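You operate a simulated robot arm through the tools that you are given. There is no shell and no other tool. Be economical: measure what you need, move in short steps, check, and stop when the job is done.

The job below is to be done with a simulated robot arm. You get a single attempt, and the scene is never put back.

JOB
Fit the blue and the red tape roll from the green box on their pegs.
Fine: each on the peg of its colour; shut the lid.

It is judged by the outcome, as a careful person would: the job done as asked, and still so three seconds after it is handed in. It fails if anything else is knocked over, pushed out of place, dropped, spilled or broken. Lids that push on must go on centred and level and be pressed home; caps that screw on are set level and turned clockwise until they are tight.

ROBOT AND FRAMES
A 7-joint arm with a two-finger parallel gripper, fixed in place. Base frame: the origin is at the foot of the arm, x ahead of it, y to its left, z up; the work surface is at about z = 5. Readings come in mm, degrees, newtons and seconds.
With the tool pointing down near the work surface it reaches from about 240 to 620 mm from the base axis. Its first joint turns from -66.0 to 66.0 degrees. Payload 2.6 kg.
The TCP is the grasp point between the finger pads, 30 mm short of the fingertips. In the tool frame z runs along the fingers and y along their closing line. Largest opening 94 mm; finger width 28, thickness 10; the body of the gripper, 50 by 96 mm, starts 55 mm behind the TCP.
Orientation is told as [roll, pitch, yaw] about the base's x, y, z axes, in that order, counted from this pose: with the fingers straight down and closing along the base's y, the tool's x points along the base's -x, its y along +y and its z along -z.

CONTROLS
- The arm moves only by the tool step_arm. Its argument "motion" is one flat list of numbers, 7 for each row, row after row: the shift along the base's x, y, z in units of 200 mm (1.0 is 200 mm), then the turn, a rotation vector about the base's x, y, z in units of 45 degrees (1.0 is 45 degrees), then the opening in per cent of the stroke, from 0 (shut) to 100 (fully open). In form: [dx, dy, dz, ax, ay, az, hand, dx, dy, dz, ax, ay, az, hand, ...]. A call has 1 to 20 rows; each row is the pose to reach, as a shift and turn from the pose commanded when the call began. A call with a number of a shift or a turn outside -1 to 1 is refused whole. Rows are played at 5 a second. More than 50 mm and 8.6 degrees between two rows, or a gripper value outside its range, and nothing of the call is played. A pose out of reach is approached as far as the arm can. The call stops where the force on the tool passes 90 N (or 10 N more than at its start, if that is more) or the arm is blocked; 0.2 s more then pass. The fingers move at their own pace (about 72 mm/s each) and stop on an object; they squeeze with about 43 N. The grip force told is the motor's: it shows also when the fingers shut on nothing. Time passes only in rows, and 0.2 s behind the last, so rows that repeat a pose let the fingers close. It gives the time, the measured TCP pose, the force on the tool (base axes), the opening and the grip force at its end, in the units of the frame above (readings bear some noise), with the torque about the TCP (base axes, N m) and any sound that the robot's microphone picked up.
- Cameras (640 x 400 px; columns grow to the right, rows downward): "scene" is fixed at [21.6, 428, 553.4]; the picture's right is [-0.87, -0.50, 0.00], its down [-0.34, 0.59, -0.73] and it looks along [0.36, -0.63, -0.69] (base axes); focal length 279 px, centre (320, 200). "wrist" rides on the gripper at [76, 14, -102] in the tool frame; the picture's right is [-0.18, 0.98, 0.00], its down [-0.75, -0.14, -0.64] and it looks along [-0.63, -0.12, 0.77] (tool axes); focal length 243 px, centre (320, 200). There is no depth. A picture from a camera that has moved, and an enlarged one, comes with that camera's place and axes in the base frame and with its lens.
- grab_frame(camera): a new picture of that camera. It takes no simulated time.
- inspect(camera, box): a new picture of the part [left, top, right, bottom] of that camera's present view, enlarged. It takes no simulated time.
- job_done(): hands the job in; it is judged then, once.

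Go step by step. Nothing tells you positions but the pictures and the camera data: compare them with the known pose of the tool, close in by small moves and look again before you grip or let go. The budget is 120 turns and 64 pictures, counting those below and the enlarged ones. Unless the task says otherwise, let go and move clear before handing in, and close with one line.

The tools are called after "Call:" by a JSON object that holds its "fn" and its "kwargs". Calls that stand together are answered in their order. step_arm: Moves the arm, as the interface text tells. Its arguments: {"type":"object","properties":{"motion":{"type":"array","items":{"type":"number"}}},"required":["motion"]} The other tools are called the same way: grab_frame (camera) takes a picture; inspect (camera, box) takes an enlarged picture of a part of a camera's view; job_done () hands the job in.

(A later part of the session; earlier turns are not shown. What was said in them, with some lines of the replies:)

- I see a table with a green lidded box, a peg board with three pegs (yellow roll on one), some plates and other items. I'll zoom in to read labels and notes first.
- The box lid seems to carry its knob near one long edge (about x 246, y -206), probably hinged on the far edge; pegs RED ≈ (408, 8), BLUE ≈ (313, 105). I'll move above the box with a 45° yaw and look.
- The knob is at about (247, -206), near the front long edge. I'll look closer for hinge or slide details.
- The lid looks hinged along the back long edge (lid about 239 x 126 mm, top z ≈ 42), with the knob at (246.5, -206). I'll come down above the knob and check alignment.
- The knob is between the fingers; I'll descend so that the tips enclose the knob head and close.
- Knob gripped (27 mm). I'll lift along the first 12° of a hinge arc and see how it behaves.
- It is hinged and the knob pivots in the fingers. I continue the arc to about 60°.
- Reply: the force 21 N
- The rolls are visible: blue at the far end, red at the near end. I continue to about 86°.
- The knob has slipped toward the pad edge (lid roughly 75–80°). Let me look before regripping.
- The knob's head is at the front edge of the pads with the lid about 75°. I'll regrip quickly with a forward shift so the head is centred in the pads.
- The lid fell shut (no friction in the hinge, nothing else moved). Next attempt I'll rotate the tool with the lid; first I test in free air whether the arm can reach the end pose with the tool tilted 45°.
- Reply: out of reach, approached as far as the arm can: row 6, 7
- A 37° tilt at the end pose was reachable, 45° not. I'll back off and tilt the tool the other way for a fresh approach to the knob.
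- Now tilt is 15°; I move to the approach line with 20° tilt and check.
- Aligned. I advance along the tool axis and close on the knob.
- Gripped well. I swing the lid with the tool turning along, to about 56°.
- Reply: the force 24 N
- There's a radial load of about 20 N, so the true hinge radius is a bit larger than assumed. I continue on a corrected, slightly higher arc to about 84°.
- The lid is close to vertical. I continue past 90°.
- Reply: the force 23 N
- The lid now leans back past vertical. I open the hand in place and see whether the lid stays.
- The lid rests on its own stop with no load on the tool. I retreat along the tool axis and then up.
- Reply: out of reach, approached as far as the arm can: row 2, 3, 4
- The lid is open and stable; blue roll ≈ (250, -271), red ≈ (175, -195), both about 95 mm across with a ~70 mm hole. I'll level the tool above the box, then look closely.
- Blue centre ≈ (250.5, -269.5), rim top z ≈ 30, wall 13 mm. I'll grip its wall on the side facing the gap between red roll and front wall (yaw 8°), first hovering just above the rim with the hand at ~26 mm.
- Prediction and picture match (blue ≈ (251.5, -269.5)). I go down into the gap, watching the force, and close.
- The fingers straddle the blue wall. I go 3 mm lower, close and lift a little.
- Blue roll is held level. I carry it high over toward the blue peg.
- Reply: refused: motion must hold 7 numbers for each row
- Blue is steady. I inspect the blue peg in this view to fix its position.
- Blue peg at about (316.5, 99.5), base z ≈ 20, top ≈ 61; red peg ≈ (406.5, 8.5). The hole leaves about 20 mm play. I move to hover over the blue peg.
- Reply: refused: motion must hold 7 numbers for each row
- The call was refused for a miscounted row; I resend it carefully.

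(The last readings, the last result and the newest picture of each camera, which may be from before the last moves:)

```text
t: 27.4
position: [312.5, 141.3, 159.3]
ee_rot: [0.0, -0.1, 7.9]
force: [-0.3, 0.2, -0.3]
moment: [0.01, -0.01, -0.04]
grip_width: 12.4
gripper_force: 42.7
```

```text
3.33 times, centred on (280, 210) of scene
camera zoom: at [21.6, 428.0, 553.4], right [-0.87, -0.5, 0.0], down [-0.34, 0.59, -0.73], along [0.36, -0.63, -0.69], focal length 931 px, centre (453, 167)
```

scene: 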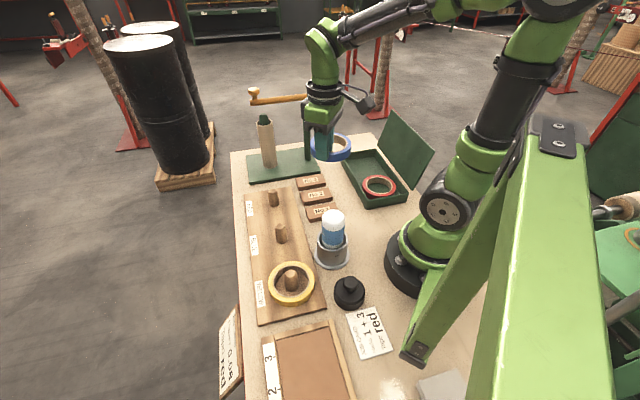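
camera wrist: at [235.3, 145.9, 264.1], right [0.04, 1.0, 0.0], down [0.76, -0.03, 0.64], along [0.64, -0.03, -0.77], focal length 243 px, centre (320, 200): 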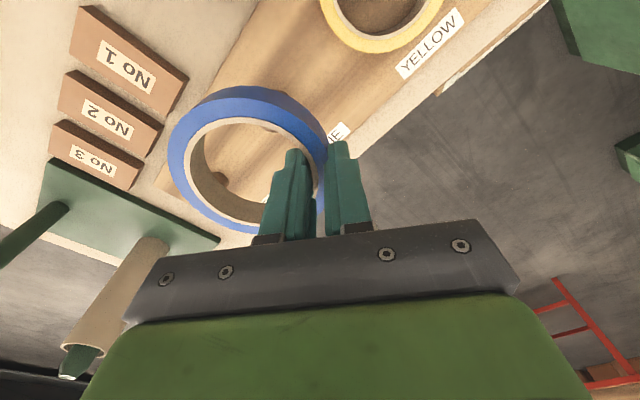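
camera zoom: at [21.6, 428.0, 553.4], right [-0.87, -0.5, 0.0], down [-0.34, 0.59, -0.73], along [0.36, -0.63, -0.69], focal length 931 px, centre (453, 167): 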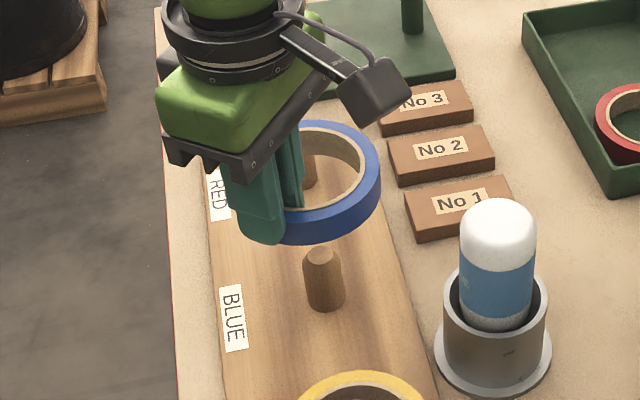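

The roll's centre is over the peg as predicted. I lower it over the peg to just above the board.

Call:
{"fn": "step_arm", "kwargs": {"motion": [0, 0, -0.15, 0, 0, 0, 0, 0, 0, -0.3, 0, 0, 0, 0, 0, 0, -0.4, 0, 0, 0, 0, 0, 0, -0.49, 0, 0, 0, 0]}}

Call:
{"fn": "inspect", "kwargs": {"camera": "scene", "box": [220, 180, 340, 270]}}

```text
t: 28.4
position: [314.5, 142.0, 61.8]
ee_rot: [0.1, -0.1, 7.9]
force: [0.8, 1.0, -0.9]
moment: [0.01, 0.0, 0.01]
grip_width: 12.2
gripper_force: 42.9
```

```text
4.44 times, centred on (280, 225) of scene
camera zoom: at [21.6, 428.0, 553.4], right [-0.87, -0.5, 0.0], down [-0.34, 0.59, -0.73], along [0.36, -0.63, -0.69], focal length 1241 px, centre (498, 89)
```

zoom: 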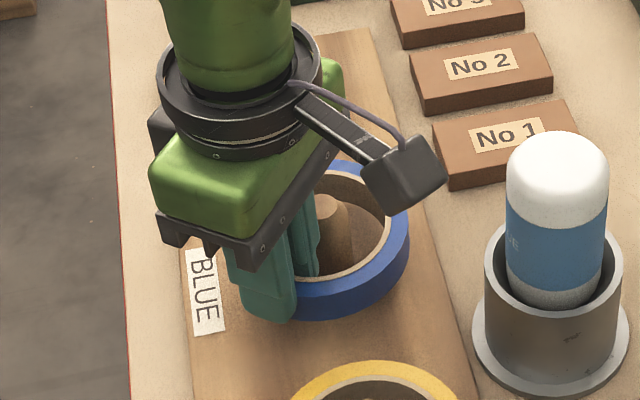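

Peg is in the hole. Lowering the last millimetres gently.

Call:
{"fn": "step_arm", "kwargs": {"motion": [0, 0, -0.015, 0, 0, 0, 0, 0, 0, -0.025, 0, 0, 0, 0, 0, 0, -0.035, 0, 0, 0, 0]}}

```text
t: 29.2
position: [313.7, 142.4, 54.5]
ee_rot: [0.0, -0.1, 8.1]
force: [-0.4, 0.2, -1.0]
moment: [0.03, -0.02, 0.0]
grip_width: 12.4
gripper_force: 42.8
```

Call:
{"fn": "step_arm", "kwargs": {"motion": [0, 0, -0.01, 0, 0, 0, 0, 0, 0, -0.017, 0, 0, 0, 0]}}

Call:
{"fn": "inspect", "kwargs": {"camera": "scene", "box": [240, 210, 310, 260]}}

```text
t: 29.8
position: [313.1, 140.9, 52.9]
ee_rot: [0.0, -0.1, 8.0]
force: [0.3, -0.1, -0.7]
moment: [0.03, -0.01, 0.02]
grip_width: 12.1
gripper_force: 43.7
```

```text
8.00 times, centred on (275, 235) of scene
camera zoom: at [21.6, 428.0, 553.4], right [-0.87, -0.5, 0.0], down [-0.34, 0.59, -0.73], along [0.36, -0.63, -0.69], focal length 2234 px, centre (680, -80)
```

zoom: 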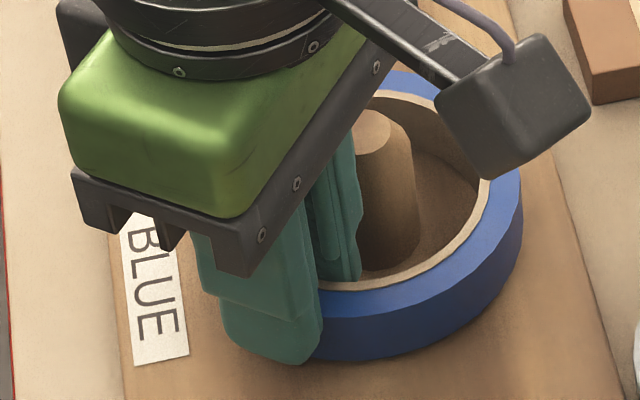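

Almost seated; a few more millimetres until contact shows in the force.

Call:
{"fn": "step_arm", "kwargs": {"motion": [0, 0, -0.01, 0, 0, 0, 0, 0, 0, -0.015, 0, 0, 0, 0]}}

```text
t: 30.4
position: [314.4, 141.9, 47.9]
ee_rot: [0.1, -0.1, 8.1]
force: [0.5, -0.1, -1.4]
moment: [0.06, 0.01, -0.01]
grip_width: 12.0
gripper_force: 42.8
```

Call:
{"fn": "step_arm", "kwargs": {"motion": [0, 0, -0.01, 0, 0, 0, 0, 0, 0, -0.015, 0, 0, 0, 0]}}

```text
t: 31.0
position: [314.5, 141.9, 46.6]
ee_rot: [0.0, -0.3, 7.9]
force: [-14.5, -5.9, 44.3]
moment: [-0.3, -0.02, 0.04]
grip_width: 12.3
gripper_force: 42.5
```

Seated on the board (44 N). I ease up 1.5 mm, open slightly and lift out.

Call:
{"fn": "step_arm", "kwargs": {"motion": [0, 0, 0.007, 0, 0, 0, 0, 0, 0, 0.007, 0, 0, 0, 24, 0, 0, 0.007, 0, 0, 0, 24, 0, 0, 0.12, 0, 0, 0, 24, 0, 0, 0.35, 0, 0, 0, 24, 0, 0, 0.55, 0, 0, 0, 24]}}

Call:
{"fn": "inspect", "kwargs": {"camera": "scene", "box": [220, 170, 340, 270]}}

```text
t: 32.4
position: [313.1, 141.6, 155.3]
ee_rot: [0.0, -0.2, 8.0]
force: [-0.2, 1.2, 0.0]
moment: [0.02, 0.0, -0.01]
grip_width: 22.6
gripper_force: 0.1
```

```text
4.00 times, centred on (280, 220) of scene
camera zoom: at [21.6, 428.0, 553.4], right [-0.87, -0.5, 0.0], down [-0.34, 0.59, -0.73], along [0.36, -0.63, -0.69], focal length 1117 px, centre (480, 120)
```

zoom: 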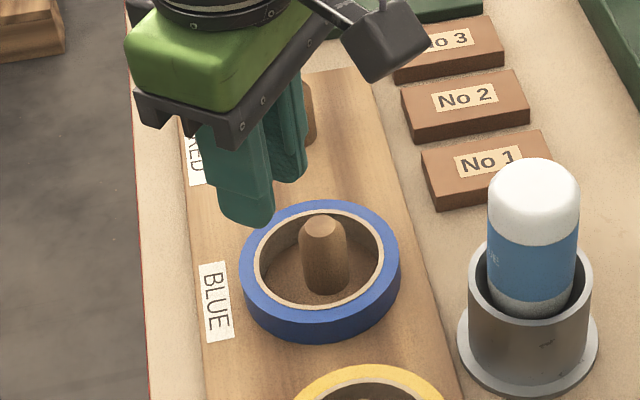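

Blue sits flat on its peg. For red I'll approach with yaw about -110°, gripping the side facing the now empty part of the box, camera away from the lid.

Call:
{"fn": "step_arm", "kwargs": {"motion": [0, 0, 0.2, 0, 0, -0.1, 24, 0, -0.1, 0.4, 0, 0, -0.25, 24, -0.03, -0.3, 0.4, 0, 0, -0.4, 24, -0.06, -0.5, 0.4, 0, 0, -0.55, 24, -0.1, -0.7, 0.4, 0, 0, -0.7, 24, -0.15, -0.9, 0.4, 0, 0, -0.85, 24, -0.15, -0.95, 0.4, 0, 0, -1.0, 24]}}

Call:
{"fn": "step_arm", "kwargs": {"motion": [-0.057, -0.132, 0.001, 0, 0, -0.167, 24, -0.113, -0.263, 0.001, 0, 0, -0.333, 24, -0.17, -0.395, 0.001, 0, 0, -0.5, 24, -0.227, -0.527, 0.001, 0, 0, -0.667, 24, -0.283, -0.658, 0.001, 0, 0, -0.833, 24, -0.34, -0.79, 0.001, 0, 0, -1.0, 24]}}

Call:
{"fn": "step_arm", "kwargs": {"motion": [0, 0, -0.14, 0, 0, -0.155, 24, 0, 0, -0.28, 0, 0, -0.31, 24, 0, 0, -0.42, 0, 0, -0.465, 24, 0, 0, -0.56, 0, 0, -0.62, 24]}}

Call:
{"fn": "grab_frame", "kwargs": {"camera": "wrist"}}

```text
t: 34.0
position: [284.3, -47.7, 233.4]
ee_rot: [0.1, -0.2, -37.1]
force: [0.1, -0.4, -0.3]
moment: [0.0, 0.0, -0.03]
grip_width: 22.6
gripper_force: 0.0
```

```text
t: 35.4
position: [216.2, -206.7, 235.4]
ee_rot: [0.0, -0.1, -82.0]
force: [0.5, 0.2, -0.1]
moment: [-0.03, 0.01, 0.04]
grip_width: 22.4
gripper_force: 0.1
```

```text
t: 36.4
position: [214.9, -205.8, 122.9]
ee_rot: [0.0, -0.1, -110.0]
force: [0.4, -0.4, 0.2]
moment: [0.0, -0.02, 0.01]
grip_width: 22.7
gripper_force: 0.1
```

```text
16 pictures are left
camera wrist: at [254.6, -137.8, 227.6], right [0.86, -0.51, 0.0], down [-0.39, -0.66, 0.64], along [-0.33, -0.55, -0.77], focal length 243 px, centre (320, 200)
```

wrist: 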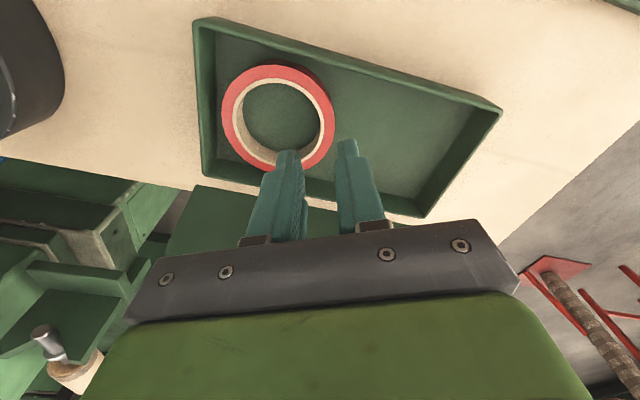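

Red centre ≈ (181, -191.5). I correct by 3 mm, lower to just above the roll and check.

Call:
{"fn": "step_arm", "kwargs": {"motion": [0.016, 0.0045, -0.13, 0, 0, 0, 28, 0.016, 0.0045, -0.265, 0, 0, 0, 28]}}

Call:
{"fn": "grab_frame", "kwargs": {"camera": "wrist"}}

Call:
{"fn": "inspect", "kwargs": {"camera": "scene", "box": [335, 130, 425, 210]}}

```text
t: 37.0
position: [219.7, -206.4, 71.1]
ee_rot: [0.0, -0.2, -109.8]
force: [0.5, 0.3, -0.6]
moment: [0.01, -0.01, 0.02]
grip_width: 26.2
gripper_force: 0.0
```

```text
15 pictures are left
camera wrist: at [258.4, -137.3, 174.9], right [0.86, -0.51, 0.0], down [-0.39, -0.66, 0.64], along [-0.33, -0.55, -0.77], focal length 243 px, centre (320, 200)
```

wrist: 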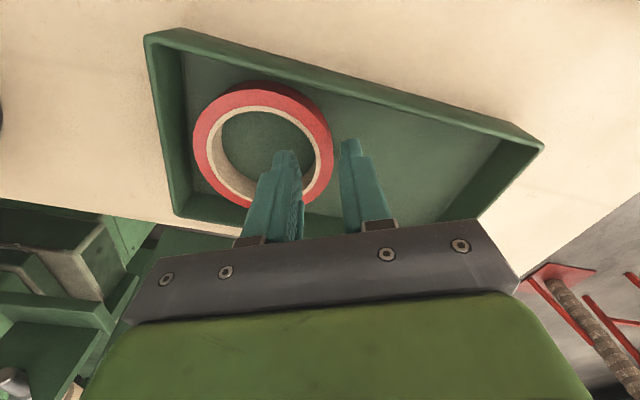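

```text
5.00 times, centred on (380, 170) of scene
camera zoom: at [21.6, 428.0, 553.4], right [-0.87, -0.5, 0.0], down [-0.34, 0.59, -0.73], along [0.36, -0.63, -0.69], focal length 1396 px, centre (20, 350)
```

zoom: 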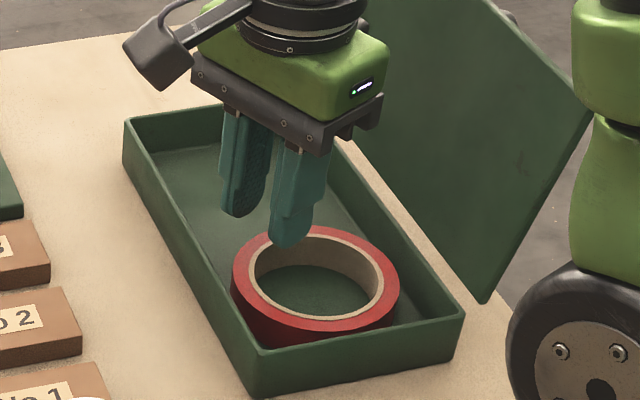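

Matches. I go down, close on the wall and lift.

Call:
{"fn": "step_arm", "kwargs": {"motion": [-0.004, 0.003, -0.08, 0, 0, 0, 28, -0.004, 0.003, -0.142, 0, 0, 0, 28, -0.004, 0.003, -0.142, 0, 0, 0, 28]}}

Call:
{"fn": "step_arm", "kwargs": {"motion": [0, 0, 0, 0, 0, 0, 0, 0, 0, 0, 0, 0, 0, 0, 0, 0, 0, 0, 0, 0, 0, 0, 0, 0.1, 0, 0, 0, 0, 0, 0, 0.25, 0, 0, 0, 0, 0, 0, 0.4, 0, 0, 0, 0]}}

Call:
{"fn": "inspect", "kwargs": {"camera": "scene", "box": [325, 110, 425, 210]}}

```text
t: 37.8
position: [218.4, -204.1, 42.9]
ee_rot: [0.0, 0.0, -109.8]
force: [-0.1, 0.2, -0.1]
moment: [0.01, 0.01, 0.03]
grip_width: 26.2
gripper_force: 0.1
```

```text
t: 39.2
position: [218.0, -204.3, 122.8]
ee_rot: [0.0, -0.1, -109.8]
force: [1.1, 0.4, -0.4]
moment: [0.01, 0.01, 0.0]
grip_width: 13.6
gripper_force: 42.6
```

```text
4.00 times, centred on (375, 160) of scene
camera zoom: at [21.6, 428.0, 553.4], right [-0.87, -0.5, 0.0], down [-0.34, 0.59, -0.73], along [0.36, -0.63, -0.69], focal length 1117 px, centre (100, 360)
```

zoom: 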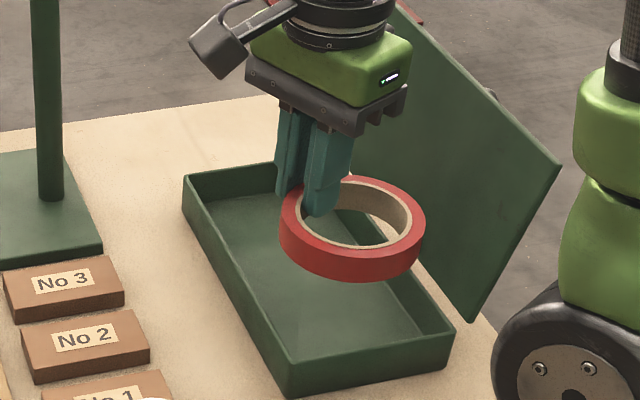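

Red is held. I carry it high to the red peg.

Call:
{"fn": "step_arm", "kwargs": {"motion": [0, 0, 0.24, 0, 0, 0, 0, 0, 0.05, 0.45, 0, 0, 0, 0, 0.1, 0.2, 0.49, 0, 0, 0, 0, 0.2, 0.35, 0.49, 0, 0, 0, 0, 0.3, 0.5, 0.49, 0, 0, 0, 0, 0.4, 0.6, 0.49, 0, 0, 0, 0]}}

Call:
{"fn": "step_arm", "kwargs": {"motion": [0.17, 0.1, 0.001, 0, 0, 0, 0, 0.34, 0.2, 0.001, 0, 0, 0, 0, 0.51, 0.29, 0.001, 0, 0, 0, 0, 0.65, 0.36, 0.001, 0, 0, 0, 0, 0.7375, 0.393, -0.1, 0, 0, 0, 0, 0.7375, 0.393, -0.3, 0, 0, 0, 0]}}

Call:
{"fn": "inspect", "kwargs": {"camera": "scene", "box": [200, 110, 360, 250]}}

Call:
{"fn": "grab_frame", "kwargs": {"camera": "wrist"}}

```text
t: 40.6
position: [298.8, -83.2, 220.0]
ee_rot: [-0.1, -0.1, -109.8]
force: [-0.6, -0.3, -0.8]
moment: [0.01, -0.04, 0.05]
grip_width: 13.7
gripper_force: 43.6
```

```text
t: 42.0
position: [444.7, -5.2, 160.5]
ee_rot: [0.0, -0.1, -109.9]
force: [-0.1, -0.3, 0.3]
moment: [-0.01, -0.01, -0.04]
grip_width: 13.7
gripper_force: 42.9
```

```text
2.86 times, centred on (280, 180) of scene
camera zoom: at [21.6, 428.0, 553.4], right [-0.87, -0.5, 0.0], down [-0.34, 0.59, -0.73], along [0.36, -0.63, -0.69], focal length 798 px, centre (434, 257)
```

zoom: 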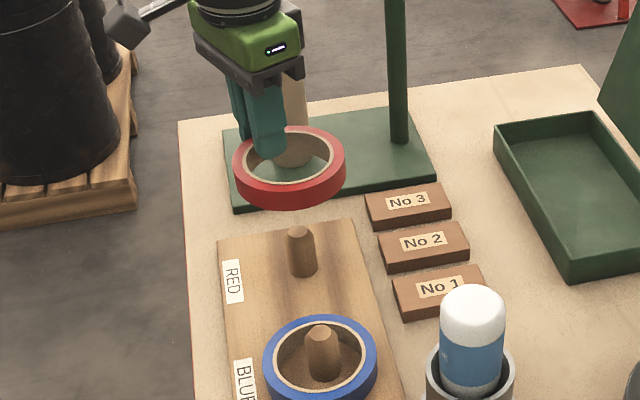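

```text
11 pictures are left
camera wrist: at [484.1, 62.4, 265.0], right [0.86, -0.51, 0.0], down [-0.39, -0.66, 0.64], along [-0.33, -0.55, -0.77], focal length 243 px, centre (320, 200)
```

wrist: 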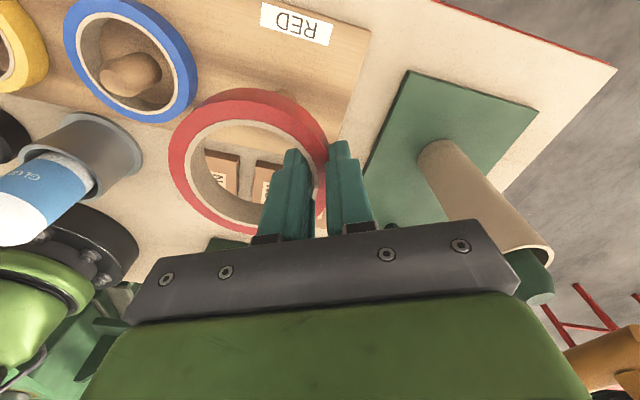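

The roll centre reads (405, 7) – right over the red peg. Lowering.

Call:
{"fn": "step_arm", "kwargs": {"motion": [0.005, 0.005, -0.15, 0, 0, 0, 0, 0.005, 0.005, -0.3, 0, 0, 0, 0, 0.005, 0.005, -0.42, 0, 0, 0, 0, 0.005, 0.005, -0.5, 0, 0, 0, 0]}}

Call:
{"fn": "inspect", "kwargs": {"camera": "scene", "box": [230, 150, 330, 230]}}

```text
t: 43.0
position: [446.5, -4.5, 59.4]
ee_rot: [0.0, -0.2, -109.9]
force: [0.4, -0.4, 0.2]
moment: [-0.06, -0.02, 0.0]
grip_width: 13.7
gripper_force: 42.8
```

```text
5.00 times, centred on (280, 190) of scene
camera zoom: at [21.6, 428.0, 553.4], right [-0.87, -0.5, 0.0], down [-0.34, 0.59, -0.73], along [0.36, -0.63, -0.69], focal length 1396 px, centre (520, 250)
```

zoom: 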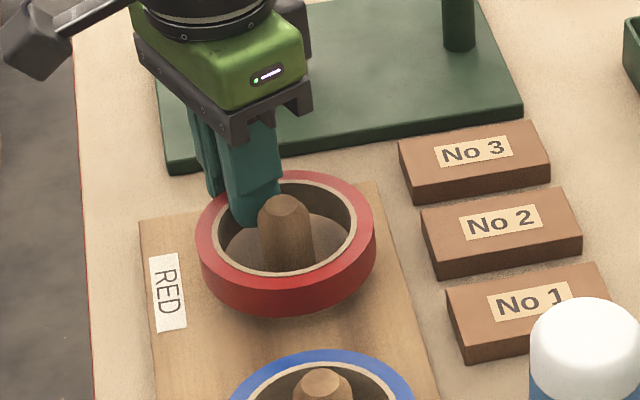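

Peg is inside the hole. Lowering to the seat in small steps.

Call:
{"fn": "step_arm", "kwargs": {"motion": [0, 0, -0.015, 0, 0, 0, 0, 0, 0, -0.03, 0, 0, 0, 0, 0, 0, -0.045, 0, 0, 0, 0, 0, 0, -0.055, 0, 0, 0, 0, 0, 0, -0.063, 0, 0, 0, 0]}}

```text
t: 44.2
position: [445.2, -4.2, 47.1]
ee_rot: [0.0, -0.2, -109.9]
force: [-0.7, -0.5, -0.2]
moment: [-0.03, 0.03, 0.0]
grip_width: 13.0
gripper_force: 42.8
```

Call:
{"fn": "step_arm", "kwargs": {"motion": [0, 0, -0.006, 0, 0, 0, 0, 0, 0, -0.011, 0, 0, 0, 0]}}

```text
t: 44.8
position: [448.2, -5.8, 46.7]
ee_rot: [0.1, 0.0, -109.9]
force: [-13.8, -2.3, 31.5]
moment: [0.16, 0.54, 0.12]
grip_width: 13.2
gripper_force: 43.2
```

Seated (31 N). I ease off, open slightly and lift out.

Call:
{"fn": "step_arm", "kwargs": {"motion": [0, 0, 0.006, 0, 0, 0, 0, 0, 0, 0.006, 0, 0, 0, 25, 0, 0, 0.006, 0, 0, 0, 25, 0, 0, 0.12, 0, 0, 0, 25, 0, 0, 0.35, 0, 0, 0, 25, 0, 0, 0.58, 0, 0, 0, 25, 0, 0, 0.8, 0, 0, 0, 25]}}

Call:
{"fn": "inspect", "kwargs": {"camera": "scene", "box": [230, 120, 440, 260]}}

```text
t: 46.4
position: [447.8, -3.8, 204.5]
ee_rot: [0.0, -0.1, -109.7]
force: [0.2, -0.9, -0.1]
moment: [-0.04, 0.03, -0.01]
grip_width: 23.6
gripper_force: 0.1
```

```text
2.86 times, centred on (335, 190) of scene
camera zoom: at [21.6, 428.0, 553.4], right [-0.87, -0.5, 0.0], down [-0.34, 0.59, -0.73], along [0.36, -0.63, -0.69], focal length 798 px, centre (277, 229)
```

zoom: 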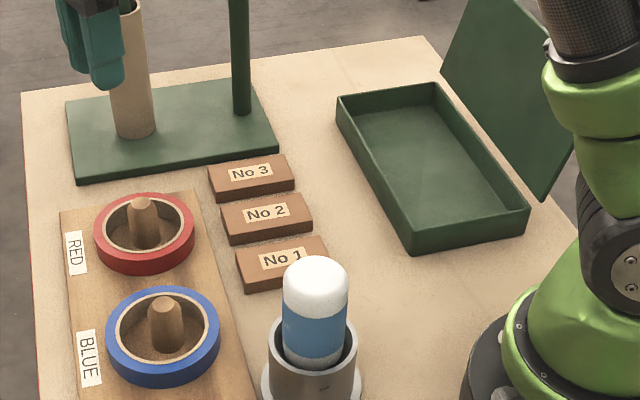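

Both rolls are on their pegs. To shut the lid gently I'll straddle its free edge with the fingers (yaw -45°), push it past vertical and let it lean on the front finger while lowering. First, I move over there.

Call:
{"fn": "step_arm", "kwargs": {"motion": [-0.132, -0.047, 0.06, 0, 0, 0.167, 36, -0.263, -0.093, 0.12, 0, 0, 0.333, 36, -0.395, -0.14, 0.18, 0, 0, 0.5, 36, -0.527, -0.187, 0.23, 0, 0, 0.667, 36, -0.658, -0.233, 0.25, 0, 0, 0.833, 36, -0.79, -0.28, 0.25, 0, 0, 1.0, 36]}}

Call:
{"fn": "step_arm", "kwargs": {"motion": [-0.06, -0.19, 0.001, 0, 0, 0.1, 36, -0.12, -0.38, 0.001, 0, 0, 0.2, 36, -0.18, -0.57, 0.001, 0, 0, 0.3, 36, -0.24, -0.76, 0.001, 0, 0, 0.4, 36, -0.3, -0.95, 0.001, 0, 0, 0.438, 36]}}

Call:
{"fn": "grab_frame", "kwargs": {"camera": "wrist"}}

```text
t: 47.8
position: [289.4, -61.1, 254.6]
ee_rot: [-0.1, -0.1, -64.7]
force: [0.7, -0.8, -0.4]
moment: [0.0, -0.03, 0.02]
grip_width: 33.7
gripper_force: 0.1
```

```text
t: 49.0
position: [229.5, -251.3, 257.1]
ee_rot: [0.0, -0.1, -45.1]
force: [0.5, 0.4, 0.1]
moment: [0.0, -0.03, 0.02]
grip_width: 33.9
gripper_force: 0.1
```

```text
8 pictures are left
camera wrist: at [184.9, -186.6, 361.0], right [0.83, 0.56, 0.0], down [0.43, -0.63, 0.64], along [0.36, -0.53, -0.77], focal length 243 px, centre (320, 200)
```

wrist: 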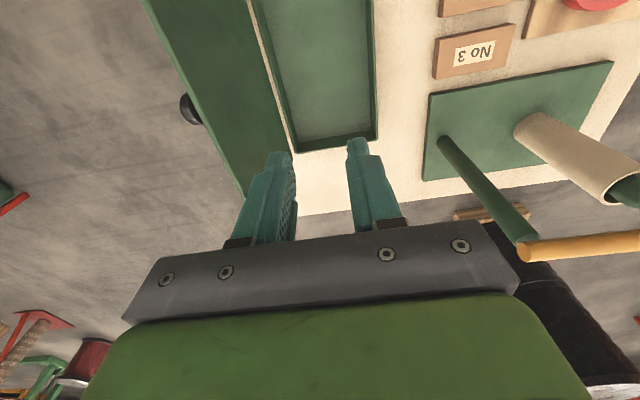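

The lid's free edge lies on x + y ≈ -156 at z ≈ 161. I move above it and look before lowering the fingers around it.

Call:
{"fn": "step_arm", "kwargs": {"motion": [-0.083, -0.141, 0.001, 0, 0, 0, 48, -0.165, -0.282, 0.001, 0, 0, 0, 48, -0.2475, -0.4235, 0.001, 0, 0, 0, 48, -0.2475, -0.4235, -0.17, 0, 0, 0, 48]}}

Call:
{"fn": "grab_frame", "kwargs": {"camera": "wrist"}}

```text
t: 50.0
position: [179.7, -336.9, 221.6]
ee_rot: [0.1, -0.1, -45.2]
force: [0.0, 0.5, -0.2]
moment: [0.04, -0.02, 0.0]
grip_width: 45.1
gripper_force: 0.0
```

```text
7 pictures are left
camera wrist: at [134.8, -271.3, 326.5], right [0.83, 0.56, 0.0], down [0.43, -0.63, 0.64], along [0.36, -0.53, -0.77], focal length 243 px, centre (320, 200)
```

wrist: 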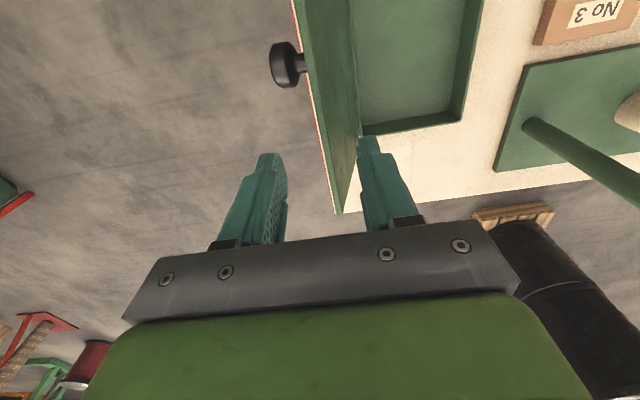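

The edge is centred between the fingers. I lower them around it.

Call:
{"fn": "step_arm", "kwargs": {"motion": [0, 0, -0.12, 0, 0, 0, 48, 0, 0, -0.228, 0, 0, 0, 48]}}

Call:
{"fn": "inspect", "kwargs": {"camera": "scene", "box": [335, 90, 435, 190]}}

```text
t: 50.6
position: [179.8, -335.2, 174.5]
ee_rot: [0.0, 0.0, -45.1]
force: [0.5, -0.3, 0.1]
moment: [-0.02, -0.01, 0.04]
grip_width: 45.2
gripper_force: 0.0
```

```text
4.00 times, centred on (385, 140) of scene
camera zoom: at [21.6, 428.0, 553.4], right [-0.87, -0.5, 0.0], down [-0.34, 0.59, -0.73], along [0.36, -0.63, -0.69], focal length 1117 px, centre (60, 440)
```

zoom: 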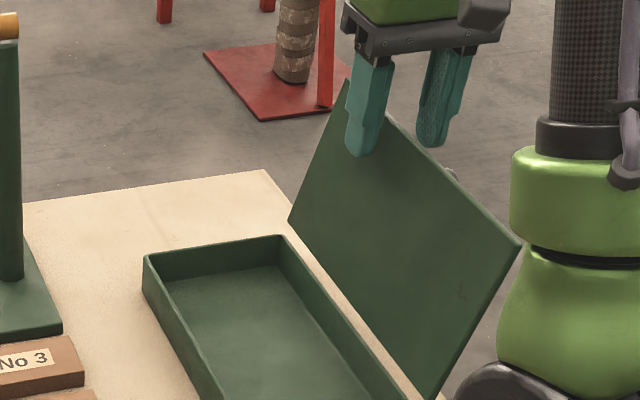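

The lid edge is straddled. I push it past vertical and follow it down to about 40° with the front finger.

Call:
{"fn": "step_arm", "kwargs": {"motion": [0.0566, 0.0566, 0.001, 0, 0, 0, 48, 0.113, 0.113, 0.001, 0, 0, 0, 48, 0.17, 0.17, 0.001, 0, 0, 0, 48, 0.212, 0.212, -0.01, 0, 0, 0, 48, 0.226, 0.226, -0.025, 0, 0, 0, 48, 0.226, 0.226, -0.025, 0, 0, 0, 48, 0.248, 0.248, -0.03, 0, 0, 0, 48, 0.27, 0.27, -0.04, 0, 0, 0, 48, 0.302, 0.302, -0.07, 0, 0, 0, 48, 0.334, 0.334, -0.1025, 0, 0, 0, 48, 0.362, 0.362, -0.14, 0, 0, 0, 48, 0.389, 0.389, -0.18, 0, 0, 0, 48]}}

Call:
{"fn": "inspect", "kwargs": {"camera": "scene", "box": [325, 100, 425, 210]}}

```text
t: 53.2
position: [256.8, -258.0, 140.7]
ee_rot: [0.1, -0.2, -45.2]
force: [0.5, -0.4, -0.5]
moment: [0.0, -0.02, 0.02]
grip_width: 45.6
gripper_force: 0.3
```

```text
3.64 times, centred on (375, 155) of scene
camera zoom: at [21.6, 428.0, 553.4], right [-0.87, -0.5, 0.0], down [-0.34, 0.59, -0.73], along [0.36, -0.63, -0.69], focal length 1015 px, centre (120, 364)
```

zoom: 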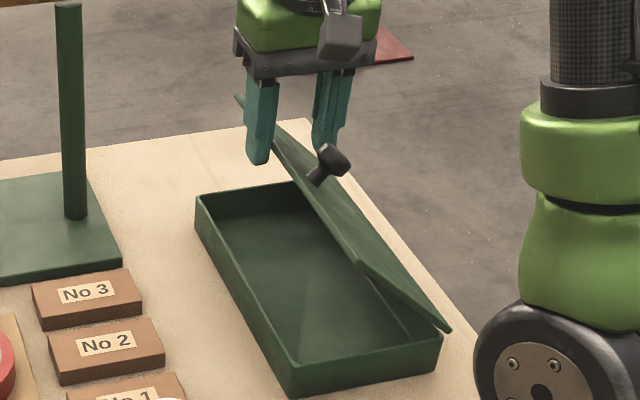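

Working smoothly. I continue to lower and then slide the front finger out from under the edge.

Call:
{"fn": "step_arm", "kwargs": {"motion": [0.022, 0.022, -0.045, 0, 0, 0, 48, 0.0442, 0.0442, -0.09, 0, 0, 0, 48, 0.061, 0.061, -0.14, 0, 0, 0, 48, 0.0778, 0.0778, -0.19, 0, 0, 0, 48, 0.092, 0.092, -0.235, 0, 0, 0, 48, 0.108, 0.108, -0.235, 0, 0, 0, 48, 0.124, 0.124, -0.235, 0, 0, 0, 48, 0.15, 0.15, -0.22, 0, 0, 0, 48, 0.17, 0.17, -0.1, 0, 0, 0, 48, 0.17, 0.17, 0.1, 0, 0, 0, 48, 0.17, 0.17, 0.3, 0, 0, 0, 48]}}

Call:
{"fn": "inspect", "kwargs": {"camera": "scene", "box": [325, 100, 425, 210]}}

```text
t: 55.6
position: [289.6, -222.6, 200.1]
ee_rot: [0.0, -0.1, -45.2]
force: [-0.2, 0.5, -0.2]
moment: [0.04, 0.05, -0.01]
grip_width: 45.1
gripper_force: 0.1
```

```text
3.64 times, centred on (375, 155) of scene
camera zoom: at [21.6, 428.0, 553.4], right [-0.87, -0.5, 0.0], down [-0.34, 0.59, -0.73], along [0.36, -0.63, -0.69], focal length 1015 px, centre (120, 364)
```

zoom: 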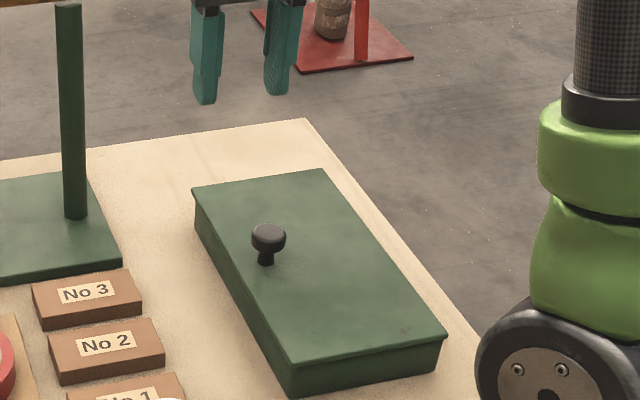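

The lid is shut and level. I take one last look at the whole scene.

Call:
{"fn": "grab_frame", "kwargs": {"camera": "scene"}}

```text
3 pictures are left
```

scene: 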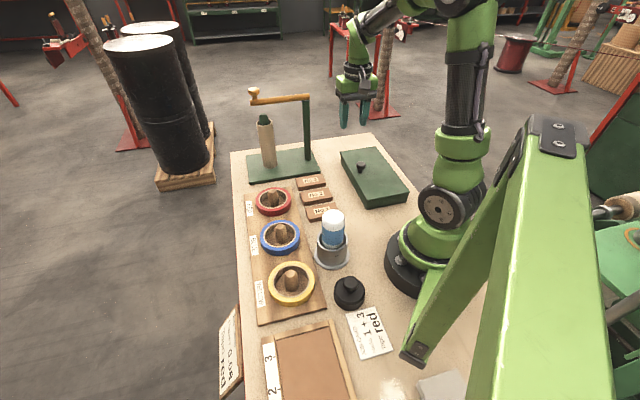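

Red and blue are on their pegs, the box is shut, nothing else has moved, and the arm is clear. Handing in.

Call:
{"fn": "job_done", "kwargs": {}}

```text
The job is handed in.
```

The blue and red tape rolls are each seated on the peg of their colour and the green box's lid is shut; on the first try at opening it the lid slipped and fell shut, but nothing else moved.
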